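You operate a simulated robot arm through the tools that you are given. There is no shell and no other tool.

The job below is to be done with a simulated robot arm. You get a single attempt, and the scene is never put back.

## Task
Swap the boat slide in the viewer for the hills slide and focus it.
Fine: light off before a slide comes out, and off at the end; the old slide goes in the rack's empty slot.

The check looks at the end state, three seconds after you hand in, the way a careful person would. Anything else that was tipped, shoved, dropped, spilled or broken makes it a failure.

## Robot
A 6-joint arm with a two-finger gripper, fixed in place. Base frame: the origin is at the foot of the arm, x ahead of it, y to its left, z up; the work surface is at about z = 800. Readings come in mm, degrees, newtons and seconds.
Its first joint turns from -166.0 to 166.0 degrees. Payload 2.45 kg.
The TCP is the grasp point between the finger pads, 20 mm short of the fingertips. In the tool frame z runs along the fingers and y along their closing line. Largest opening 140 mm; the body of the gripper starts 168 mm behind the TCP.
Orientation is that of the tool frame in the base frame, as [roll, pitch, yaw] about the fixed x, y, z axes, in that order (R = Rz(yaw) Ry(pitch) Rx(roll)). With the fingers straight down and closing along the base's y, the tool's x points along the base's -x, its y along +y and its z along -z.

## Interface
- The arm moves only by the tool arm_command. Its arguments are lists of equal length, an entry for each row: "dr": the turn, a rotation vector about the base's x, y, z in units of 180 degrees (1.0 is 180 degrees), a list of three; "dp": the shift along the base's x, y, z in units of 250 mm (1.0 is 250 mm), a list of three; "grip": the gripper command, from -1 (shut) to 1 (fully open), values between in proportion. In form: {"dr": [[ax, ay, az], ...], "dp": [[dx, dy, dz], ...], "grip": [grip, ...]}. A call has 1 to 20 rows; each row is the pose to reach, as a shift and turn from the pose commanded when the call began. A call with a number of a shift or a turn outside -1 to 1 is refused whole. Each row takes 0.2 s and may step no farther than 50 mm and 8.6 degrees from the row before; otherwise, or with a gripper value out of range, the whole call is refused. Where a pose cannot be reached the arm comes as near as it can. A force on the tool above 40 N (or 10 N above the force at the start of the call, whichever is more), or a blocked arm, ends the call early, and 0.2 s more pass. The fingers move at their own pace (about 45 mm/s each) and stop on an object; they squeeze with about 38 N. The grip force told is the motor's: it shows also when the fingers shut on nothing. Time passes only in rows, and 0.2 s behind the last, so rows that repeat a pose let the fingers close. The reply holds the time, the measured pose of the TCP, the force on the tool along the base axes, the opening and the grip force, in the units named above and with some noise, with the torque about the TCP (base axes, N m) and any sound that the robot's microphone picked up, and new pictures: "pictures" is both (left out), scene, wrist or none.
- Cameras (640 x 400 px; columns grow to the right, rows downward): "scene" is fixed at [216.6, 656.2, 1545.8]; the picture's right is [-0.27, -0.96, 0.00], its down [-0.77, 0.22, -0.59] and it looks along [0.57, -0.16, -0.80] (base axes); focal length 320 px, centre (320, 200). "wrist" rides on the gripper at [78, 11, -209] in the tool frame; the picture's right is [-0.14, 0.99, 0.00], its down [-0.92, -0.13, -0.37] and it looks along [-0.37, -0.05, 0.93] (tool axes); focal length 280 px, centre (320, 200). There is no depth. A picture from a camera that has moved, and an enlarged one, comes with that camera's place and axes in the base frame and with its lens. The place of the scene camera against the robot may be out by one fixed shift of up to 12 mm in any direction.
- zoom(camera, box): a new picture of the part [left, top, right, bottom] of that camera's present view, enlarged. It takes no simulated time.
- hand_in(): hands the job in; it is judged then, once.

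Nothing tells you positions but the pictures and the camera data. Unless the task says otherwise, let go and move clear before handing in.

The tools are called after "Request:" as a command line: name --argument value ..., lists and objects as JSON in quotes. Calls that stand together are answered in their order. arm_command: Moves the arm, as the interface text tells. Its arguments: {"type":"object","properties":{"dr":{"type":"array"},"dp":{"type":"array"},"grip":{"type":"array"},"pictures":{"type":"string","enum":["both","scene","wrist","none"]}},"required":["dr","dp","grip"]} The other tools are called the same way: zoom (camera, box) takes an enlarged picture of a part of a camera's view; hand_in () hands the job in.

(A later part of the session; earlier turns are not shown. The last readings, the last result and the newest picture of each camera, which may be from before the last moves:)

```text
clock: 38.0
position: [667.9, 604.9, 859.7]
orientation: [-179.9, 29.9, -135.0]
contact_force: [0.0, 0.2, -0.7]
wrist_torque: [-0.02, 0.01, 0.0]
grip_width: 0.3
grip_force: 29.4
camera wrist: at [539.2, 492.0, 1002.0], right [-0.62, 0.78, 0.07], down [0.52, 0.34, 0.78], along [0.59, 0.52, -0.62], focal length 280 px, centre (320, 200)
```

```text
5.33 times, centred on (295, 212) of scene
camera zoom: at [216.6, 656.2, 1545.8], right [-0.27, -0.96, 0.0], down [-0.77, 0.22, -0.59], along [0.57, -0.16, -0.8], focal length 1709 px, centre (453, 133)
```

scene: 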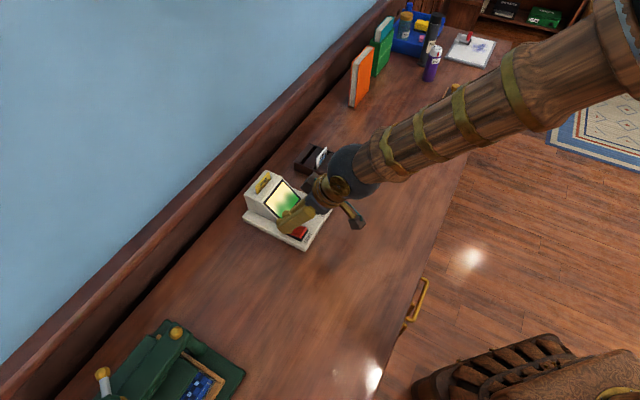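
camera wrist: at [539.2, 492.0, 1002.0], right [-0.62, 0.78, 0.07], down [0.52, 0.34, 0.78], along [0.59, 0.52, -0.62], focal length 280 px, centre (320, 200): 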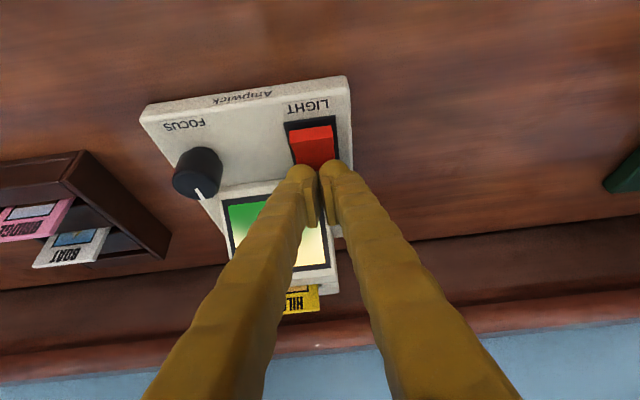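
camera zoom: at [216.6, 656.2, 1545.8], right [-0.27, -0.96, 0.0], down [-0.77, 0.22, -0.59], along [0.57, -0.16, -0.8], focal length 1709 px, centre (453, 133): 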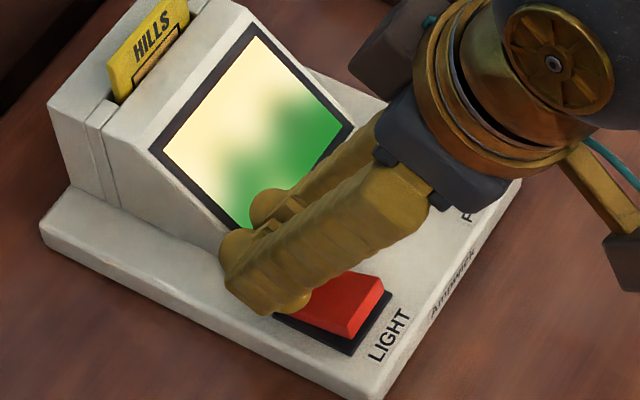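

The light is on and the screen shows a blurred green hills image. I'll back away, level the tool and move above the focus knob with the fingers opened.

Request:
arm_command --dr '[[0, 0, 0], [0, 0, 0], [-0.0236, 0.0236, 0], [-0.0472, 0.0472, 0], [-0.0707, 0.0707, 0], [-0.0943, 0.0943, 0], [-0.1179, 0.1179, 0], [-0.1179, 0.1179, 0], [-0.1179, 0.1179, 0]]' --dp '[[0, 0, 0.08], [-0.02, -0.02, 0.2], [-0.02, -0.02, 0.32], [0, -0.08, 0.4], [0.06, -0.16, 0.4], [0.12, -0.24, 0.4], [0.17, -0.32, 0.4], [0.2016, -0.3296, 0.4], [0.2016, -0.3296, 0.4]]' --grip '[-1, -1, -0.5, 0, 0.1, 0.15, 0.15, 0.15, 0.15]'

Request:
zoom --camera "wrist" --box '[220, 80, 420, 205]'

Request:
zoom --camera "scene" --box '[240, 165, 340, 255]'

```text
clock: 40.0
position: [719.0, 522.1, 959.1]
orientation: [-180.0, 0.0, -135.0]
contact_force: [0.3, 0.4, 0.2]
wrist_torque: [0.01, 0.0, 0.03]
grip_width: 80.5
grip_force: 0.0
camera wrist: at [656.9, 475.8, 1168.7], right [-0.6, 0.8, 0.0], down [0.74, 0.56, 0.37], along [0.29, 0.22, -0.93], focal length 280 px, centre (320, 200)
```

scene: 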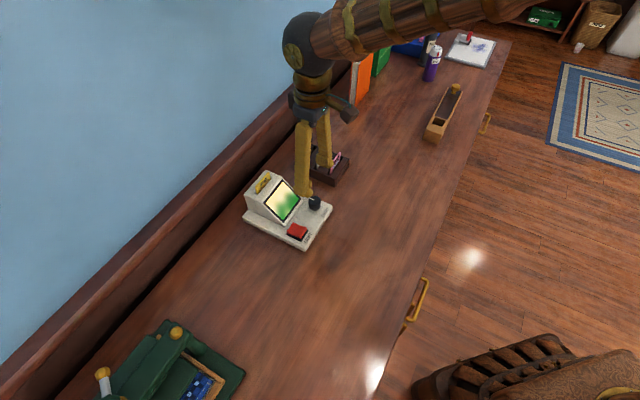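
wrist: 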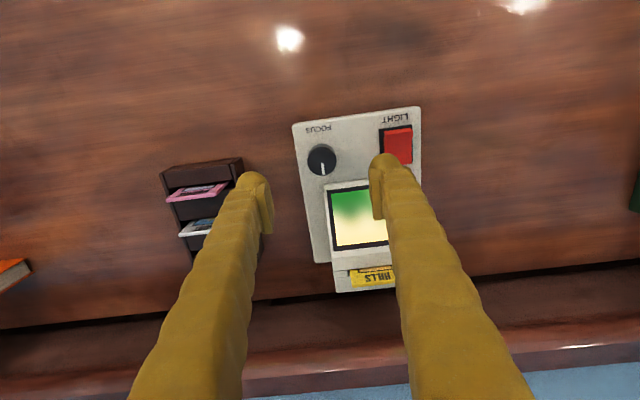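

```text
3.20 times, centred on (320, 142) of wrist
camera zoom: at [656.9, 475.8, 1168.7], right [-0.6, 0.8, 0.0], down [0.74, 0.56, 0.37], along [0.29, 0.22, -0.93], focal length 897 px, centre (320, 384)
```

zoom: 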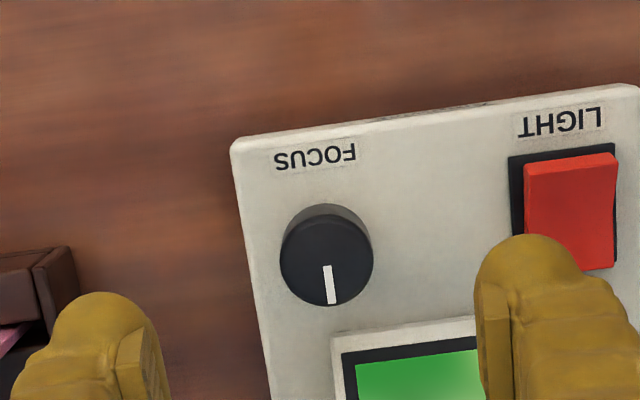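

```text
4.44 times, centred on (290, 210) of scene
camera zoom: at [216.6, 656.2, 1545.8], right [-0.27, -0.96, 0.0], down [-0.77, 0.22, -0.59], along [0.57, -0.16, -0.8], focal length 1424 px, centre (453, 156)
```

zoom: 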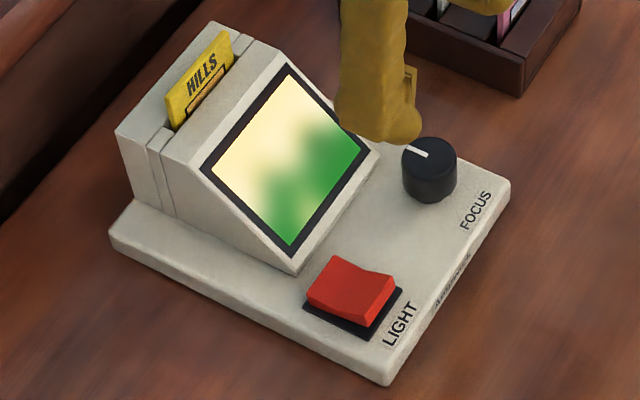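

The knob is at about (720, 526) with its top near z ≈ 846, about 34 mm across and pointing straight at the screen. I'll centre over it and lower partway to check.

Request:
arm_command --dr '[[0, 0, 0], [0, 0, 0], [0, 0, 0], [0, 0, 0]]' --dp '[[0.0022, 0.0148, -0.08], [0.0022, 0.0148, -0.18], [0.0022, 0.0148, -0.28], [0.0022, 0.0148, -0.28]]' --grip '[-0.1, -0.1, -0.1, -0.1]'

Request:
zoom --camera "wrist" --box '[220, 110, 420, 235]'

Request:
zoom --camera "scene" --box '[240, 165, 340, 255]'

```text
clock: 41.0
position: [720.4, 527.5, 888.7]
orientation: [-180.0, 0.0, -135.0]
contact_force: [0.1, -0.4, 0.2]
wrist_torque: [0.0, 0.0, -0.02]
grip_width: 63.0
grip_force: 0.0
camera wrist: at [658.0, 480.7, 1098.1], right [-0.6, 0.8, 0.0], down [0.74, 0.56, 0.37], along [0.29, 0.22, -0.93], focal length 280 px, centre (320, 200)
```

scene: 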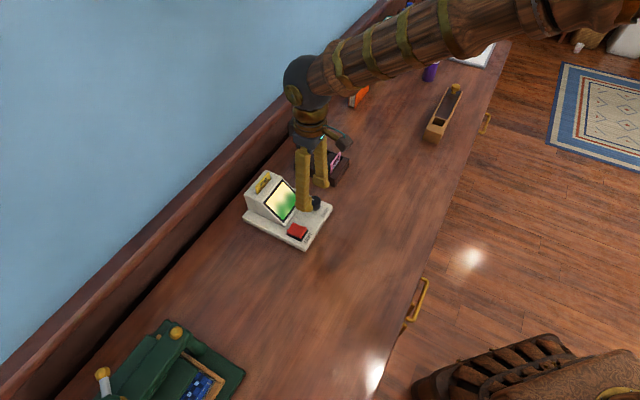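
wrist: 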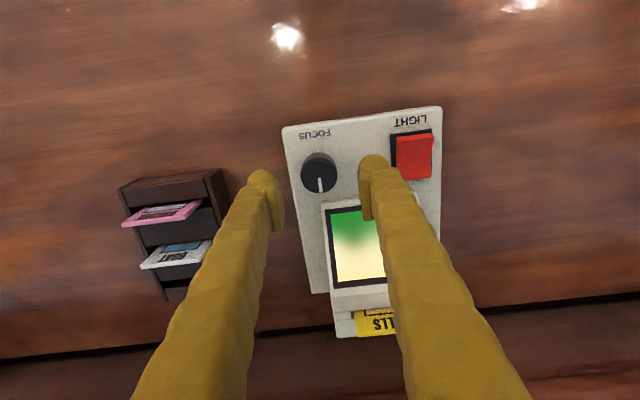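

```text
3.20 times, centred on (320, 172) of wrist
camera zoom: at [658.0, 480.7, 1098.1], right [-0.6, 0.8, 0.0], down [0.74, 0.56, 0.37], along [0.29, 0.22, -0.93], focal length 897 px, centre (320, 288)
```

zoom: 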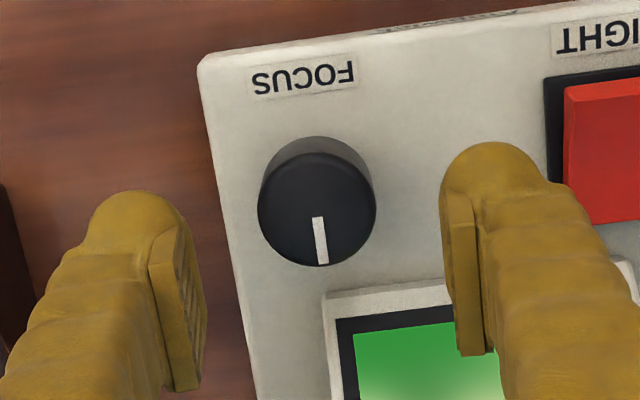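

```text
4.44 times, centred on (290, 210) of scene
camera zoom: at [216.6, 656.2, 1545.8], right [-0.27, -0.96, 0.0], down [-0.77, 0.22, -0.59], along [0.57, -0.16, -0.8], focal length 1424 px, centre (453, 156)
```

zoom: 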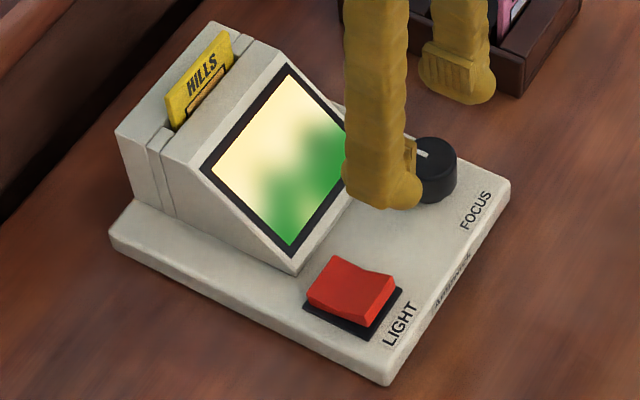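

The knob is centred between the fingers. I'll lower around it and close.

Request:
arm_command --dr '[[0, 0, 0], [0, 0, 0], [0, 0, 0], [0, 0, 0], [0, 0, 0], [0, 0, 0], [0, 0, 0]]' --dp '[[-0.003, -0.003, -0.06], [-0.003, -0.003, -0.12], [-0.003, -0.003, -0.164], [-0.003, -0.003, -0.164], [-0.003, -0.003, -0.164], [-0.003, -0.003, -0.164], [-0.003, -0.003, -0.164]]' --grip '[-0.1, -0.1, -0.1, -0.3, -0.45, -0.6, -0.7]'

Request:
zoom --camera "wrist" --box '[220, 110, 420, 235]'

Request:
zoom --camera "scene" --box '[240, 165, 340, 255]'

```text
clock: 42.6
position: [719.8, 526.2, 848.3]
orientation: [-179.9, -0.1, -134.9]
contact_force: [-0.2, 1.5, -0.3]
wrist_torque: [0.06, -0.04, 0.0]
grip_width: 32.6
grip_force: 35.7
camera wrist: at [657.0, 479.4, 1057.7], right [-0.6, 0.8, 0.0], down [0.74, 0.56, 0.37], along [0.29, 0.22, -0.93], focal length 280 px, centre (320, 200)
```

scene: 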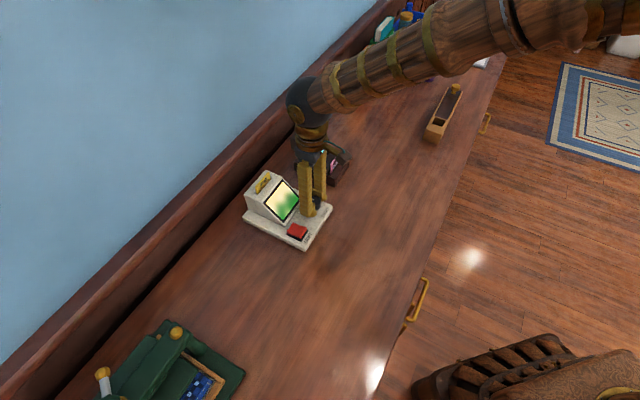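
wrist: 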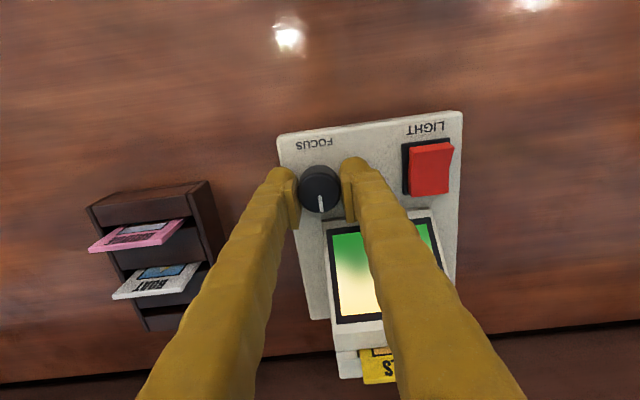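

```text
3.20 times, centred on (320, 172) of wrist
camera zoom: at [657.0, 479.4, 1057.7], right [-0.6, 0.8, 0.0], down [0.74, 0.56, 0.37], along [0.29, 0.22, -0.93], focal length 897 px, centre (320, 288)
```

zoom: 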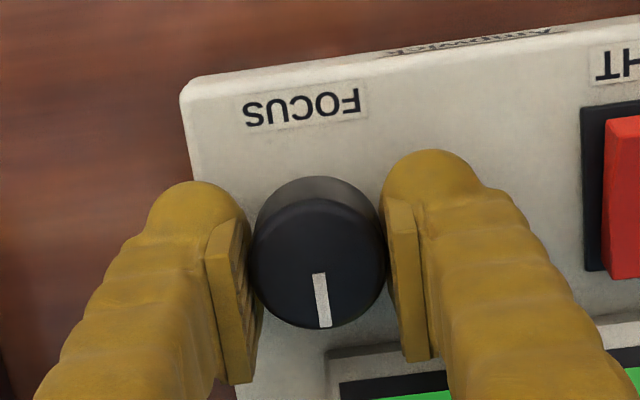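

```text
4.44 times, centred on (290, 210) of scene
camera zoom: at [216.6, 656.2, 1545.8], right [-0.27, -0.96, 0.0], down [-0.77, 0.22, -0.59], along [0.57, -0.16, -0.8], focal length 1424 px, centre (453, 156)
```

zoom: 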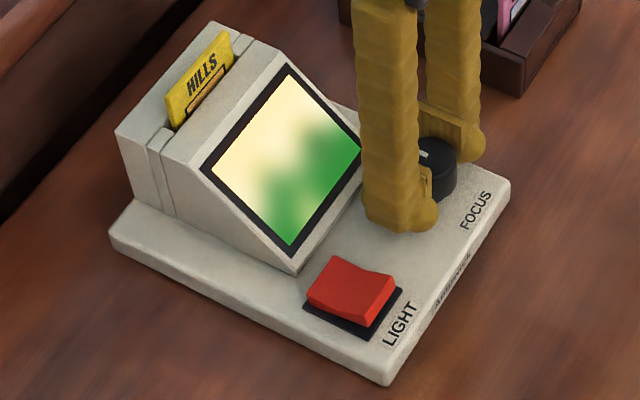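

The knob is gripped and the screen is visible from the scene camera. I'll turn it 16° counter-clockwise and compare sharpness.

Request:
arm_command --dr '[[0, 0, 0.022], [0, 0, 0.044], [0, 0, 0.067], [0, 0, 0.089]]' --dp '[[0, 0, 0], [0, 0, 0], [0, 0, 0], [0, 0, 0]]' --grip '[-0.7, -0.7, -0.7, -0.7]'

Request:
zoom --camera "scene" --box '[255, 170, 335, 230]'

Request:
zoom --camera "wrist" --box '[220, 110, 420, 235]'

```text
clock: 43.6
position: [718.2, 526.0, 848.4]
orientation: [-179.9, -0.1, -118.9]
contact_force: [-4.3, 5.1, 0.1]
wrist_torque: [0.07, 0.05, -0.56]
grip_width: 32.6
grip_force: 37.8
camera wrist: at [672.1, 463.9, 1057.7], right [-0.8, 0.6, 0.0], down [0.56, 0.74, 0.37], along [0.22, 0.3, -0.93], focal length 280 px, centre (320, 200)
```

scene: 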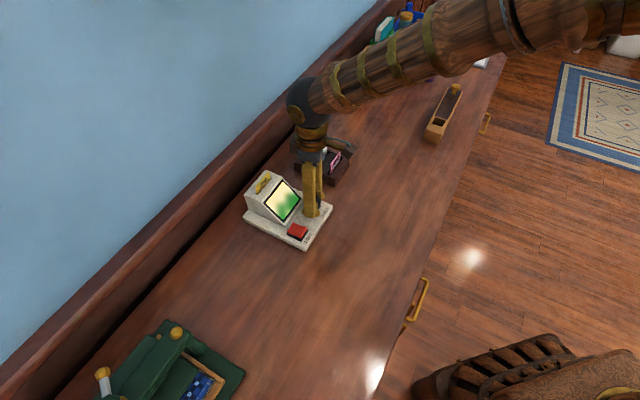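
wrist: 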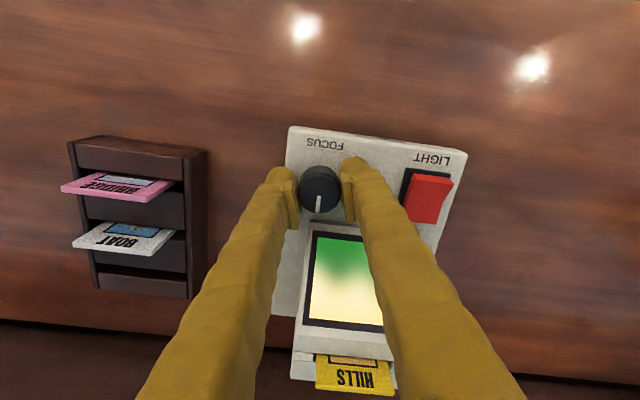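

```text
6.67 times, centred on (295, 200) of scene
camera zoom: at [216.6, 656.2, 1545.8], right [-0.27, -0.96, 0.0], down [-0.77, 0.22, -0.59], along [0.57, -0.16, -0.8], focal length 2137 px, centre (487, 200)
```

zoom: 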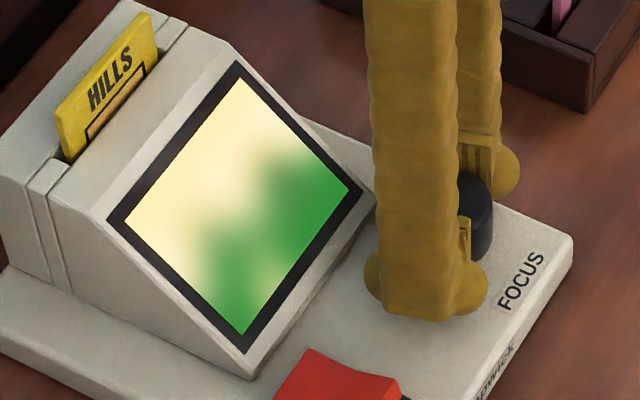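

```text
3.20 times, centred on (320, 172) of wrist
camera zoom: at [672.1, 463.9, 1057.7], right [-0.8, 0.6, 0.0], down [0.56, 0.74, 0.37], along [0.22, 0.3, -0.93], focal length 897 px, centre (320, 288)
```

zoom: 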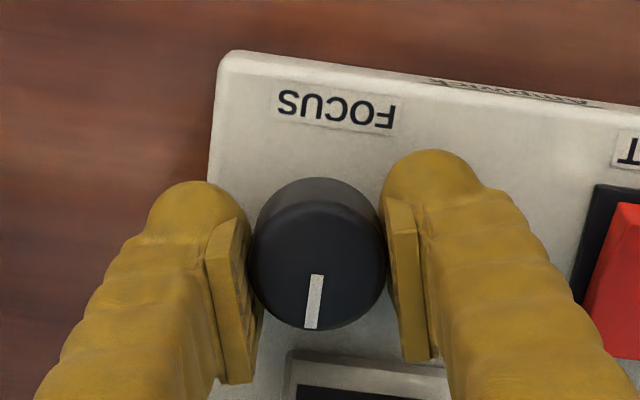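

The knob's pointer didn't turn with the fingers: they slipped at 0.56 N·m, so that direction may be at its stop. I'll turn back and try the other way.

Request:
arm_command --dr '[[0, 0, -0.03], [0, 0, -0.06], [0, 0, -0.09], [0, 0, -0.12], [0, 0, -0.15], [0, 0, -0.178]]' --dp '[[0, 0, 0], [0, 0, 0], [0, 0, 0], [0, 0, 0], [0, 0, 0], [0, 0, 0]]' --grip '[-0.7, -0.7, -0.7, -0.7, -0.7, -0.7]'

Request:
zoom --camera "scene" --box '[255, 170, 335, 230]'

Request:
zoom --camera "wrist" --box '[220, 110, 420, 235]'

```text
clock: 45.0
position: [718.2, 526.6, 848.5]
orientation: [-179.9, 0.0, -151.1]
contact_force: [-1.5, -11.2, -0.3]
wrist_torque: [-0.09, 0.03, 0.05]
grip_width: 32.5
grip_force: 38.1
camera wrist: at [645.6, 498.6, 1057.8], right [-0.36, 0.93, 0.0], down [0.87, 0.33, 0.37], along [0.34, 0.13, -0.93], focal length 280 px, centre (320, 200)
```

scene: 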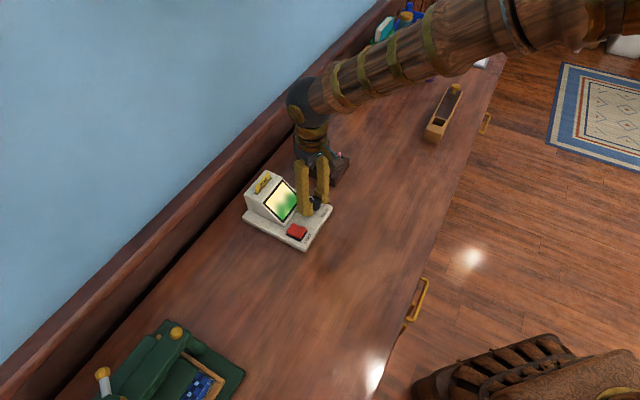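
wrist: 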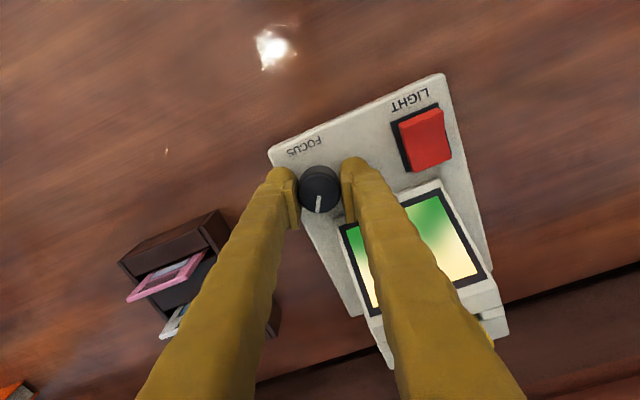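

```text
6.67 times, centred on (295, 200) of scene
camera zoom: at [216.6, 656.2, 1545.8], right [-0.27, -0.96, 0.0], down [-0.77, 0.22, -0.59], along [0.57, -0.16, -0.8], focal length 2137 px, centre (487, 200)
```

zoom: 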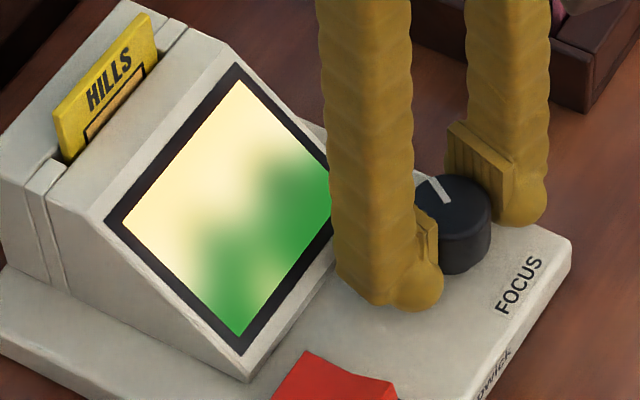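

```text
3.20 times, centred on (320, 172) of wrist
camera zoom: at [645.6, 498.6, 1057.8], right [-0.36, 0.93, 0.0], down [0.87, 0.33, 0.37], along [0.34, 0.13, -0.93], focal length 897 px, centre (320, 288)
```

zoom: 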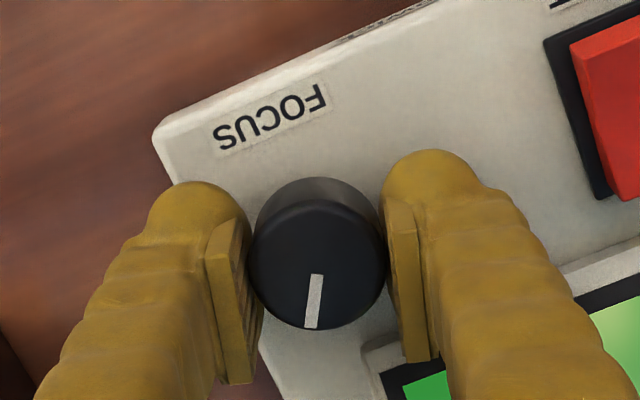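

Clockwise works: the knob followed by about 32°. There's some sideways load because the knob axis is about 2 mm off the turn axis, so I'll open, re-centre, swing the gripper counter-clockwise and regrip for a longer clockwise turn.

Request:
arm_command --dr '[[0, 0, 0], [0, 0, 0], [0, 0, 0]]' --dp '[[0, 0, 0], [0, 0, 0], [-0.0056, -0.0056, 0]]' --grip '[-0.4, -0.25, -0.25]'

Request:
zoom --camera "scene" --box '[255, 170, 335, 230]'

Request:
zoom --camera "wrist" --box '[220, 110, 420, 235]'

```text
clock: 45.8
position: [716.5, 525.3, 849.0]
orientation: [179.9, 0.0, -151.1]
contact_force: [0.3, -0.3, 0.3]
wrist_torque: [0.02, -0.01, 0.01]
grip_width: 52.5
grip_force: 0.0
camera wrist: at [644.2, 497.4, 1057.6], right [-0.36, 0.93, 0.0], down [0.87, 0.33, 0.37], along [0.34, 0.13, -0.93], focal length 280 px, centre (320, 200)
```

scene: 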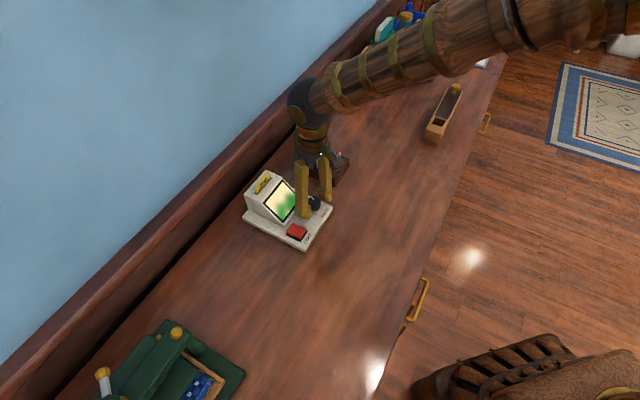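
wrist: 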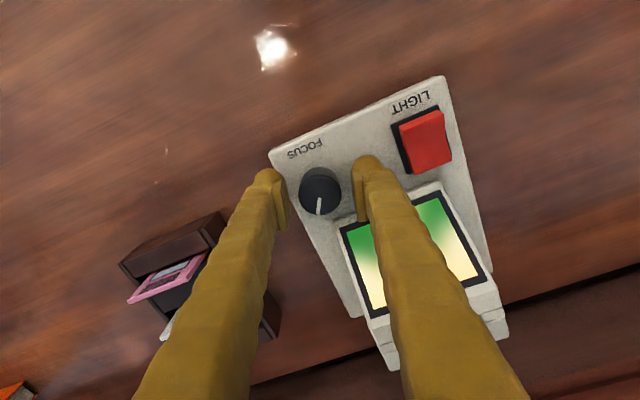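

```text
6.67 times, centred on (295, 200) of scene
camera zoom: at [216.6, 656.2, 1545.8], right [-0.27, -0.96, 0.0], down [-0.77, 0.22, -0.59], along [0.57, -0.16, -0.8], focal length 2137 px, centre (487, 200)
```

zoom: 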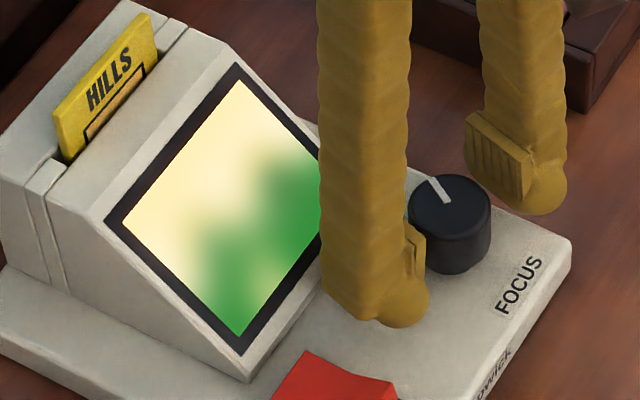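

```text
3.20 times, centred on (320, 172) of wrist
camera zoom: at [644.2, 497.4, 1057.6], right [-0.36, 0.93, 0.0], down [0.87, 0.33, 0.37], along [0.34, 0.13, -0.93], focal length 897 px, centre (320, 288)
```

zoom: 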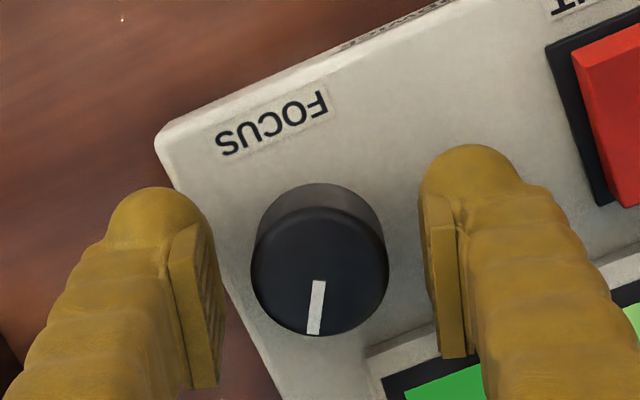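

The knob is free and everything looks in place. With the fingers open around it, I'll rotate the gripper counter-clockwise to about yaw -95.

Request:
arm_command --dr '[[0, 0, 0.044], [0, 0, 0.088], [0, 0, 0.132], [0, 0, 0.176], [0, 0, 0.22], [0, 0, 0.264], [0, 0, 0.311], [0, 0, 0.311]]' --dp '[[0, 0, 0], [0, 0, 0], [0, 0, 0], [0, 0, 0], [0, 0, 0], [0, 0, 0], [0, 0, 0], [0, 0, 0]]' --grip '[-0.25, -0.25, -0.25, -0.25, -0.25, -0.25, -0.25, -0.25]'

Request:
zoom --camera "wrist" --box '[220, 110, 420, 235]'

Request:
zoom --camera "scene" --box '[255, 170, 335, 230]'

```text
clock: 47.6
position: [716.7, 526.1, 848.2]
orientation: [-180.0, 0.0, -95.0]
contact_force: [0.1, 0.3, 1.4]
wrist_torque: [0.01, 0.01, 0.01]
grip_width: 52.5
grip_force: 0.1
camera wrist: at [700.2, 449.1, 1057.9], right [-0.97, 0.22, 0.0], down [0.21, 0.91, 0.37], along [0.08, 0.36, -0.93], focal length 280 px, centre (320, 200)
```

scene: 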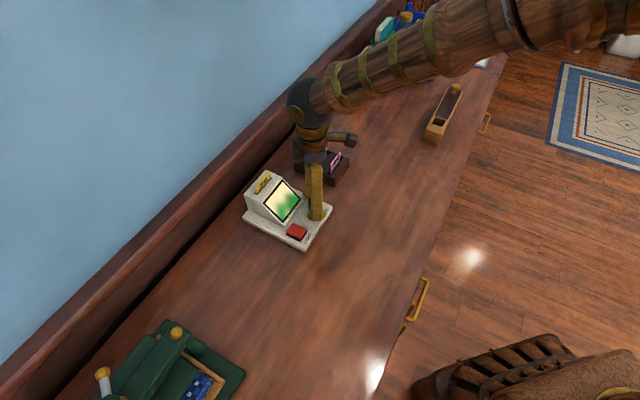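
wrist: 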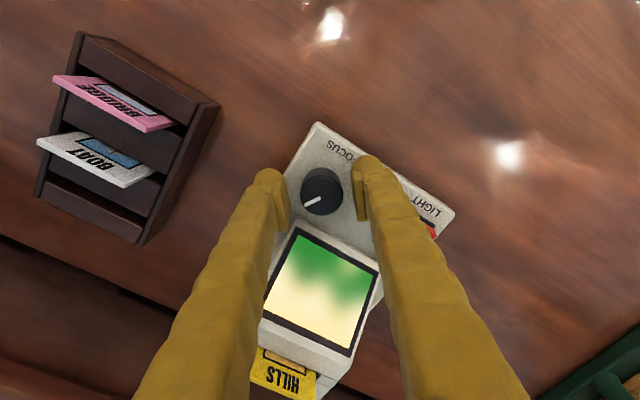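

```text
3.20 times, centred on (320, 172) of wrist
camera zoom: at [700.2, 449.1, 1057.9], right [-0.97, 0.22, 0.0], down [0.21, 0.91, 0.37], along [0.08, 0.36, -0.93], focal length 897 px, centre (320, 288)
```

zoom: 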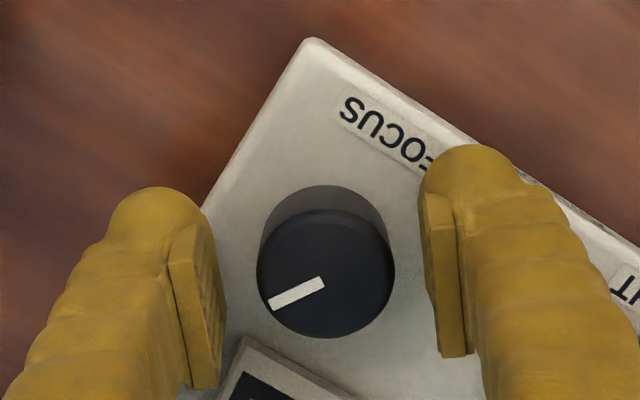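

```text
6.67 times, centred on (295, 200) of scene
camera zoom: at [216.6, 656.2, 1545.8], right [-0.27, -0.96, 0.0], down [-0.77, 0.22, -0.59], along [0.57, -0.16, -0.8], focal length 2137 px, centre (487, 200)
```

zoom: 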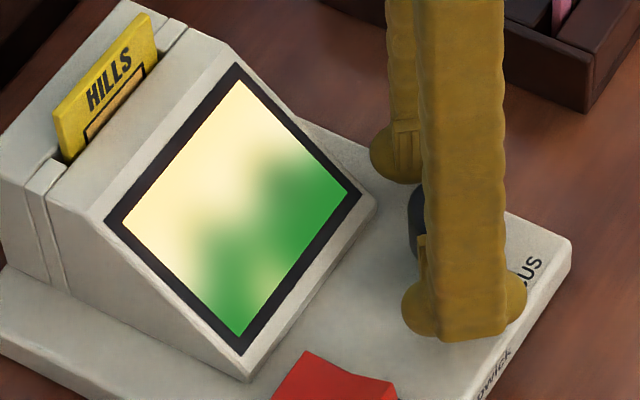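

The gripper view now shows both the knob and the screen. I'll correct the centring by about 1.5 mm and close on the knob again.

Request:
arm_command --dr '[[0, 0, 0], [0, 0, 0], [0, 0, 0], [0, 0, 0]]' --dp '[[-0.0062, -0.001, 0], [-0.0062, -0.001, 0], [-0.0062, -0.001, 0], [-0.0062, -0.001, 0]]' --grip '[-0.25, -0.45, -0.6, -0.7]' --pictures "none"

```text
clock: 48.6
position: [715.2, 525.4, 848.7]
orientation: [180.0, 0.0, -95.0]
contact_force: [0.0, -0.5, 0.0]
wrist_torque: [0.0, 0.0, 0.01]
grip_width: 32.7
grip_force: 36.3
```

Gripped with essentially no side force, so it's well centred. I'll turn clockwise 24° and check the picture.

Request:
arm_command --dr '[[0, 0, -0.033], [0, 0, -0.067], [0, 0, -0.1], [0, 0, -0.133]]' --dp '[[0, 0, 0], [0, 0, 0], [0, 0, 0], [0, 0, 0]]' --grip '[-0.7, -0.7, -0.7, -0.7]'

Request:
zoom --camera "wrist" --box '[220, 150, 420, 400]'

Request:
zoom --camera "scene" --box '[255, 170, 335, 230]'

```text
clock: 49.6
position: [715.8, 524.5, 848.1]
orientation: [-179.9, 0.0, -119.0]
contact_force: [-3.4, 7.2, 0.6]
wrist_torque: [-0.01, 0.03, 0.0]
grip_width: 32.5
grip_force: 37.2
camera wrist: at [669.0, 462.5, 1057.8], right [-0.8, 0.6, 0.0], down [0.56, 0.74, 0.37], along [0.22, 0.3, -0.93], focal length 280 px, centre (320, 200)
```

scene: 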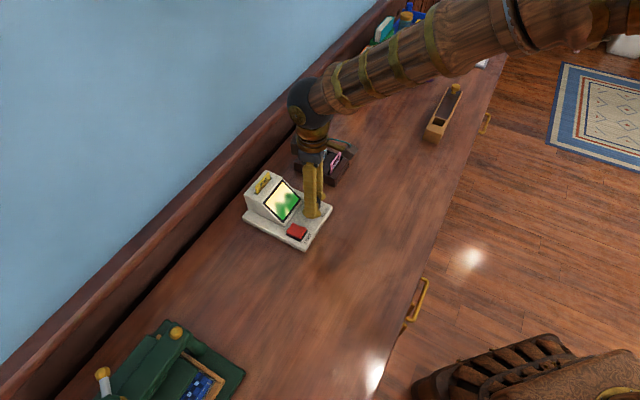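
wrist: 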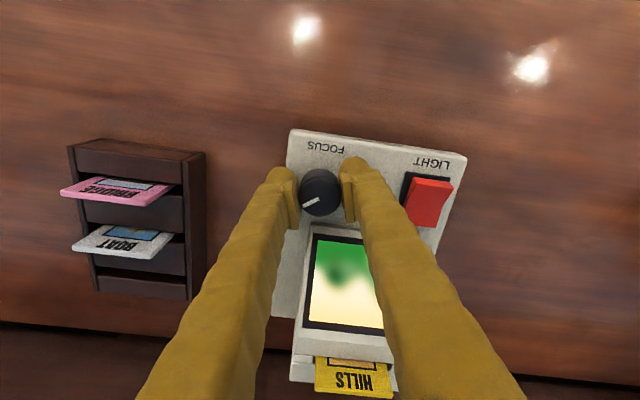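

```text
1.60 times, centred on (320, 275) of wrist
camera zoom: at [669.0, 462.5, 1057.8], right [-0.8, 0.6, 0.0], down [0.56, 0.74, 0.37], along [0.22, 0.3, -0.93], focal length 449 px, centre (320, 80)
```

zoom: 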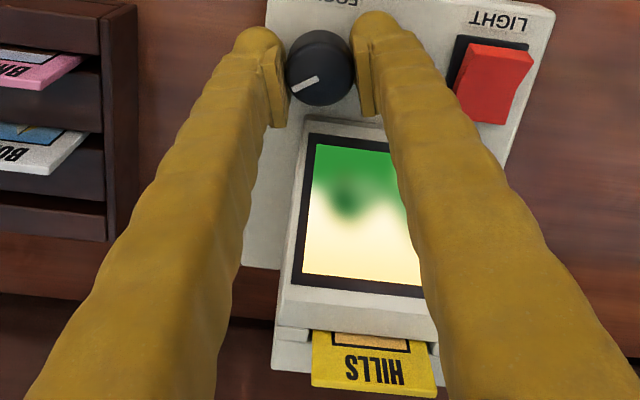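

```text
6.67 times, centred on (295, 200) of scene
camera zoom: at [216.6, 656.2, 1545.8], right [-0.27, -0.96, 0.0], down [-0.77, 0.22, -0.59], along [0.57, -0.16, -0.8], focal length 2137 px, centre (487, 200)
```

zoom: 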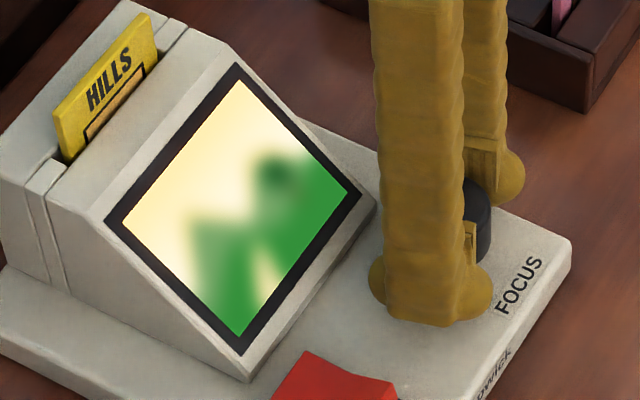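

The image is getting sharper: shapes show at about -56°. I'll keep turning clockwise with a small centring correction.

Request:
arm_command --dr '[[0, 0, -0.033], [0, 0, -0.067], [0, 0, -0.1]]' --dp '[[-0.0016, 0.0012, 0], [-0.002, 0.002, 0], [-0.002, 0.0026, 0]]' --grip '[-0.7, -0.7, -0.7]'

Request:
zoom --camera "scene" --box '[255, 170, 335, 230]'

Request:
zoom --camera "wrist" --box '[260, 150, 460, 330]'

```text
clock: 50.4
position: [716.0, 524.3, 847.9]
orientation: [180.0, 0.0, -137.1]
contact_force: [9.8, -7.8, 4.8]
wrist_torque: [0.0, -0.15, 0.02]
grip_width: 32.8
grip_force: 37.6
camera wrist: at [651.0, 480.5, 1057.8], right [-0.57, 0.82, 0.0], down [0.76, 0.53, 0.37], along [0.3, 0.21, -0.93], focal length 280 px, centre (320, 200)
```

scene: 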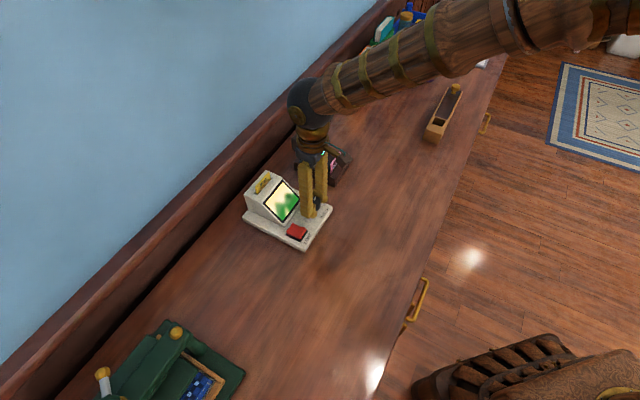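
wrist: 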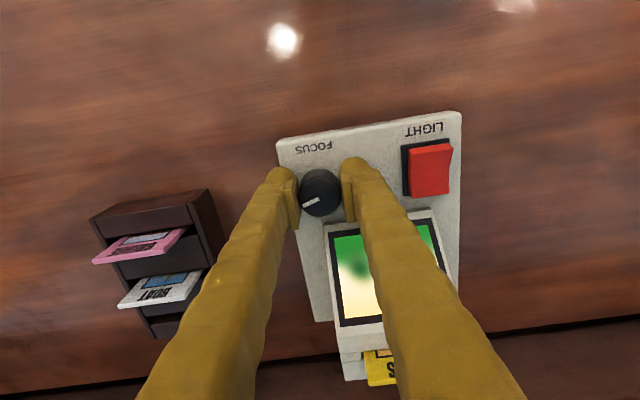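

```text
6.67 times, centred on (295, 200) of scene
camera zoom: at [216.6, 656.2, 1545.8], right [-0.27, -0.96, 0.0], down [-0.77, 0.22, -0.59], along [0.57, -0.16, -0.8], focal length 2137 px, centre (487, 200)
```

zoom: 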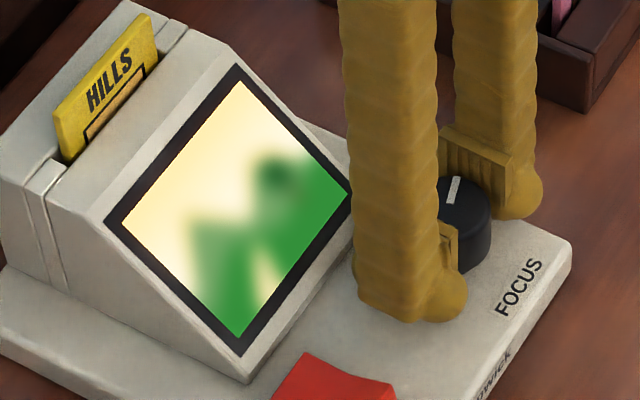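

```text
2.22 times, centred on (360, 240) of wrist
camera zoom: at [651.0, 480.5, 1057.8], right [-0.57, 0.82, 0.0], down [0.76, 0.53, 0.37], along [0.3, 0.21, -0.93], focal length 623 px, centre (231, 111)
```

zoom: 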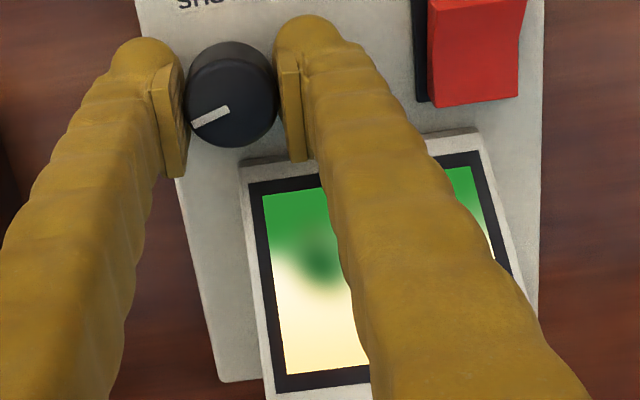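

At about -74° the blur looks similar to -56°, so best focus probably lies between them. I'll turn back about 8° and remove the last shift to relax the side force.

Request:
arm_command --dr '[[0, 0, 0.015], [0, 0, 0.03], [0, 0, 0.045]]' --dp '[[0.0008, -0.0008, 0], [0.0014, -0.0014, 0], [0.0014, -0.0014, 0]]' --grip '[-0.7, -0.7, -0.7]'

Request:
zoom --camera "scene" --box '[255, 170, 335, 230]'

Request:
zoom --camera "wrist" --box '[260, 150, 460, 330]'

```text
clock: 51.2
position: [714.4, 525.0, 848.3]
orientation: [-180.0, 0.0, -129.0]
contact_force: [0.6, -11.6, 9.4]
wrist_torque: [-0.14, 0.01, -0.02]
grip_width: 32.6
grip_force: 37.8
camera wrist: at [658.3, 471.9, 1057.8], right [-0.68, 0.73, 0.0], down [0.68, 0.64, 0.37], along [0.27, 0.25, -0.93], focal length 280 px, centre (320, 200)
```

scene: 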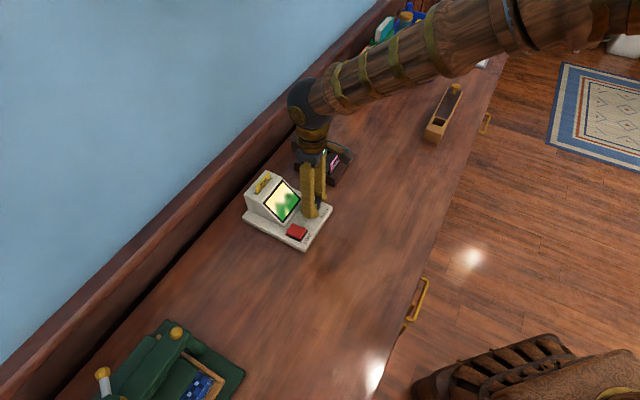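
wrist: 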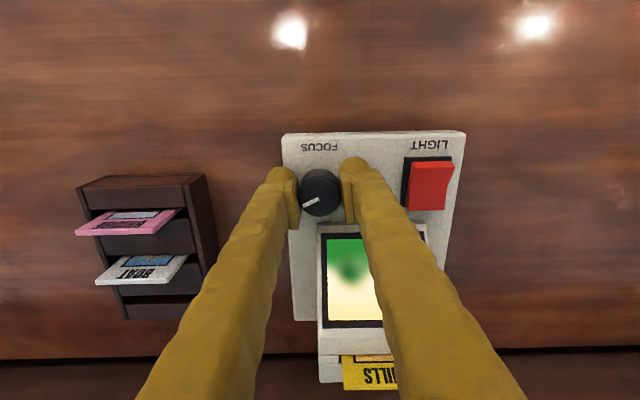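

```text
6.67 times, centred on (295, 200) of scene
camera zoom: at [216.6, 656.2, 1545.8], right [-0.27, -0.96, 0.0], down [-0.77, 0.22, -0.59], along [0.57, -0.16, -0.8], focal length 2137 px, centre (487, 200)
```

zoom: 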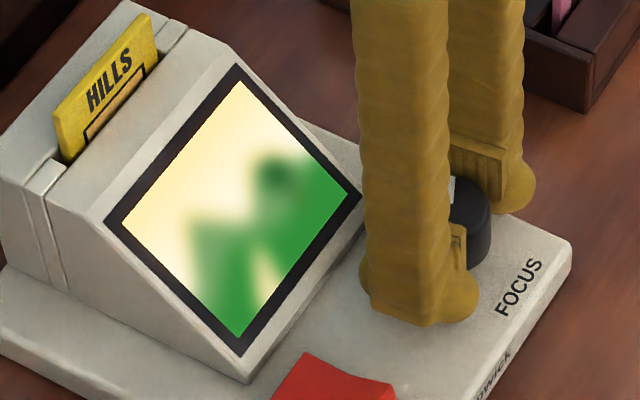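

```text
2.22 times, centred on (360, 240) of wrist
camera zoom: at [658.3, 471.9, 1057.8], right [-0.68, 0.73, 0.0], down [0.68, 0.64, 0.37], along [0.27, 0.25, -0.93], focal length 623 px, centre (231, 111)
```

zoom: 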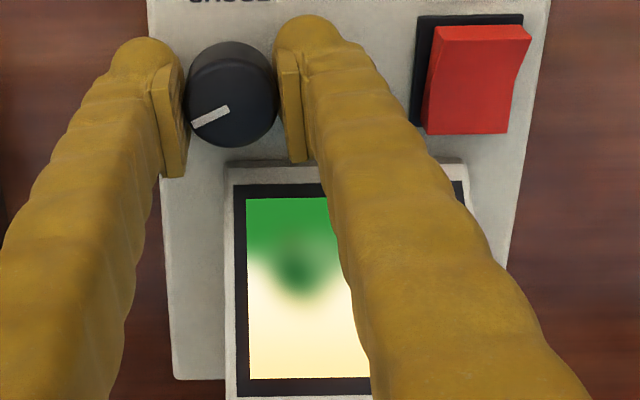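

The blur is about the same at -56°, -66° and -74°, so it seems to change in coarse steps and best focus is further clockwise. I'll release to drop the side force, swing back counter-clockwise and regrip.

Request:
arm_command --dr '[[0, 0, 0], [0, 0, 0], [0, 0, 0.044], [0, 0, 0.088], [0, 0, 0.132], [0, 0, 0.176], [0, 0, 0.22], [0, 0, 0.25], [0, 0, 0.25]]' --dp '[[0, 0, 0], [0, 0, 0], [0, 0, 0], [0, 0, 0], [0, 0, 0], [0, 0, 0], [0, 0, 0], [0, 0, 0], [0, 0, 0]]' --grip '[-0.4, -0.25, -0.25, -0.25, -0.25, -0.25, -0.25, -0.25, -0.25]'

Request:
zoom --camera "wrist" --box '[220, 110, 420, 235]'

Request:
zoom --camera "scene" --box '[255, 170, 335, 230]'

```text
clock: 53.2
position: [716.2, 524.3, 849.6]
orientation: [179.9, 0.0, -83.8]
contact_force: [-0.4, 0.9, 0.4]
wrist_torque: [-0.01, -0.02, 0.03]
grip_width: 52.3
grip_force: 0.0
camera wrist: at [713.6, 446.8, 1057.6], right [-1.0, 0.03, 0.0], down [0.03, 0.93, 0.37], along [0.01, 0.37, -0.93], focal length 280 px, centre (320, 200)
```

scene: 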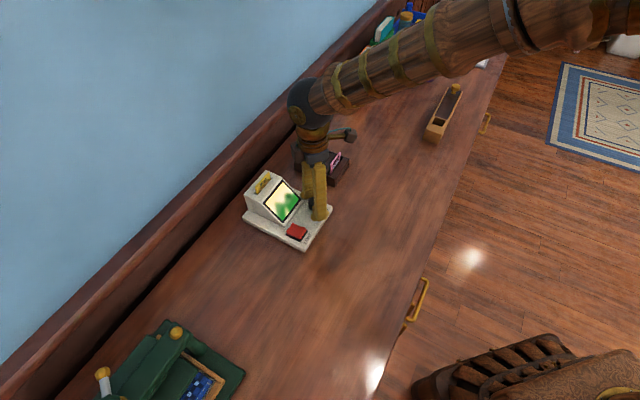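
wrist: 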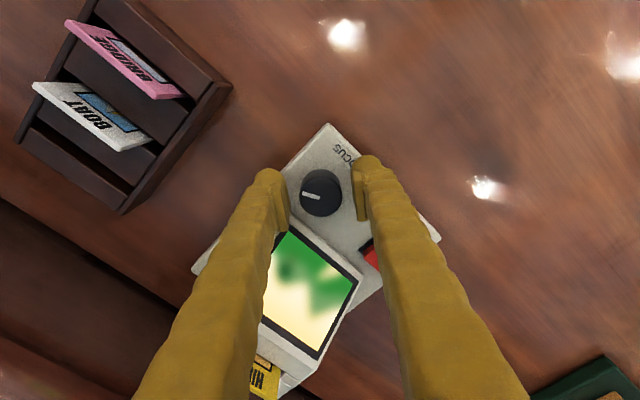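

```text
3.20 times, centred on (320, 172) of wrist
camera zoom: at [713.6, 446.8, 1057.6], right [-1.0, 0.03, 0.0], down [0.03, 0.93, 0.37], along [0.01, 0.37, -0.93], focal length 897 px, centre (320, 288)
```

zoom: 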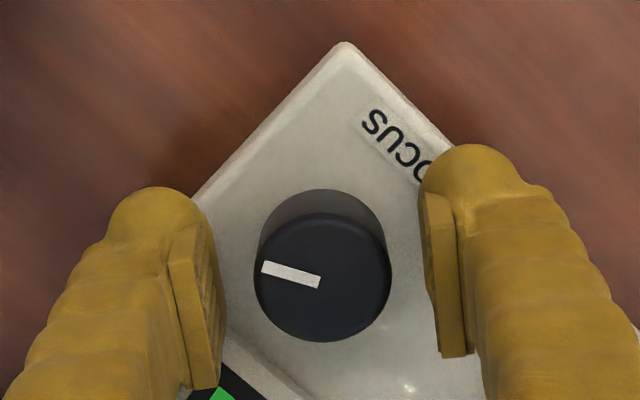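

```text
6.67 times, centred on (295, 200) of scene
camera zoom: at [216.6, 656.2, 1545.8], right [-0.27, -0.96, 0.0], down [-0.77, 0.22, -0.59], along [0.57, -0.16, -0.8], focal length 2137 px, centre (487, 200)
```

zoom: 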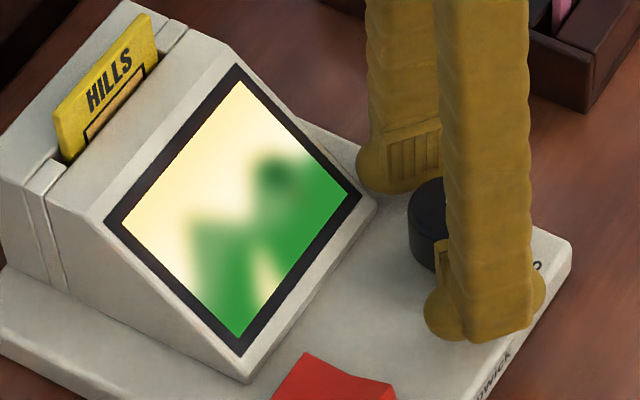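

The pointer now reads about 64° clockwise of its start. I'll fine-centre, grip, and turn clockwise another 20°.

Request:
arm_command --dr '[[0, 0, 0], [0, 0, 0], [0, 0, 0], [0, 0, 0], [0, 0, -0.037], [0, 0, -0.074], [0, 0, -0.111]]' --dp '[[-0.0028, 0.0016, 0], [-0.0028, 0.0016, 0], [-0.0028, 0.0016, 0], [-0.0028, 0.0016, 0], [-0.0028, 0.0016, 0], [-0.0028, 0.0016, 0], [-0.0028, 0.0016, 0]]' --grip '[-0.25, -0.45, -0.6, -0.7, -0.7, -0.7, -0.7]'

Request:
zoom --camera "scene" --box '[255, 170, 335, 230]'

Request:
zoom --camera "wrist" --box '[230, 150, 430, 330]'

```text
clock: 54.8
position: [714.0, 525.6, 848.1]
orientation: [-180.0, 0.0, -104.0]
contact_force: [-10.0, -4.7, 2.0]
wrist_torque: [-0.2, 0.19, 0.01]
grip_width: 32.4
grip_force: 38.1
camera wrist: at [686.3, 452.8, 1057.4], right [-0.93, 0.37, 0.0], down [0.35, 0.86, 0.37], along [0.14, 0.34, -0.93], focal length 280 px, centre (320, 200)
```

scene: 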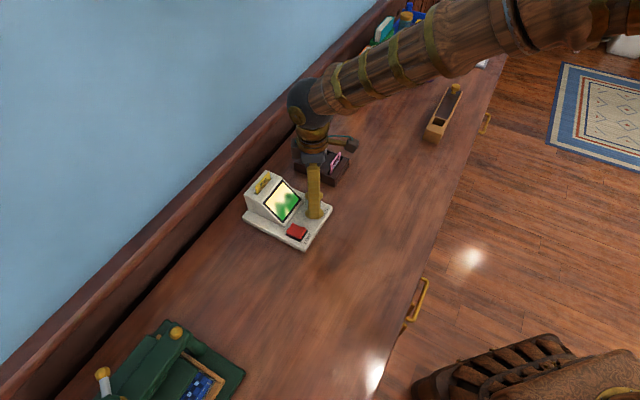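
wrist: 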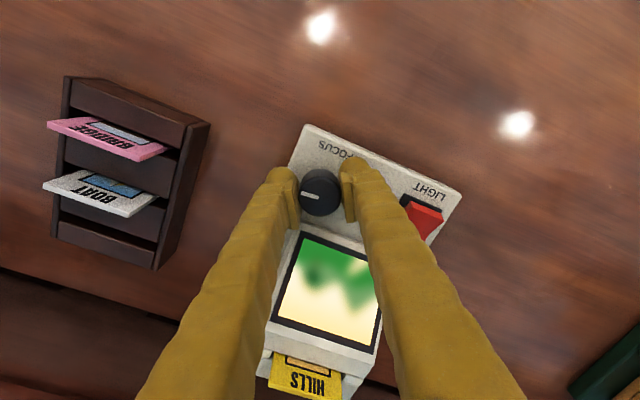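

```text
6.67 times, centred on (295, 200) of scene
camera zoom: at [216.6, 656.2, 1545.8], right [-0.27, -0.96, 0.0], down [-0.77, 0.22, -0.59], along [0.57, -0.16, -0.8], focal length 2137 px, centre (487, 200)
```

zoom: 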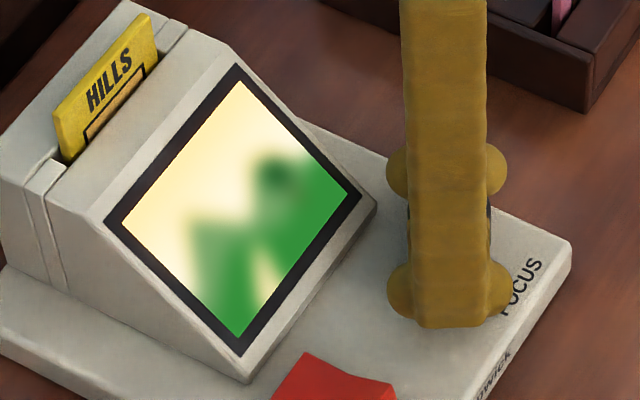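

```text
2.22 times, centred on (330, 240) of wrist
camera zoom: at [686.3, 452.8, 1057.4], right [-0.93, 0.37, 0.0], down [0.35, 0.86, 0.37], along [0.14, 0.34, -0.93], focal length 623 px, centre (298, 111)
```

zoom: 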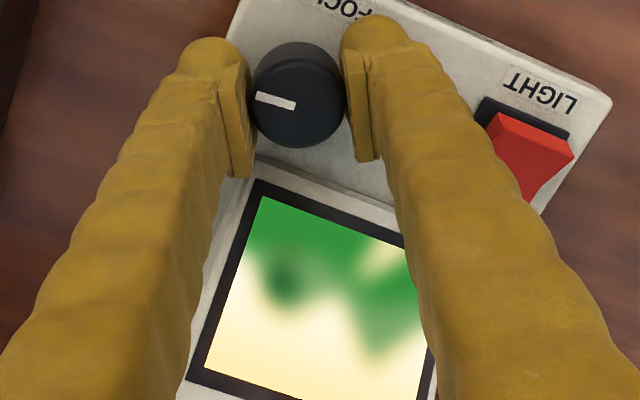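

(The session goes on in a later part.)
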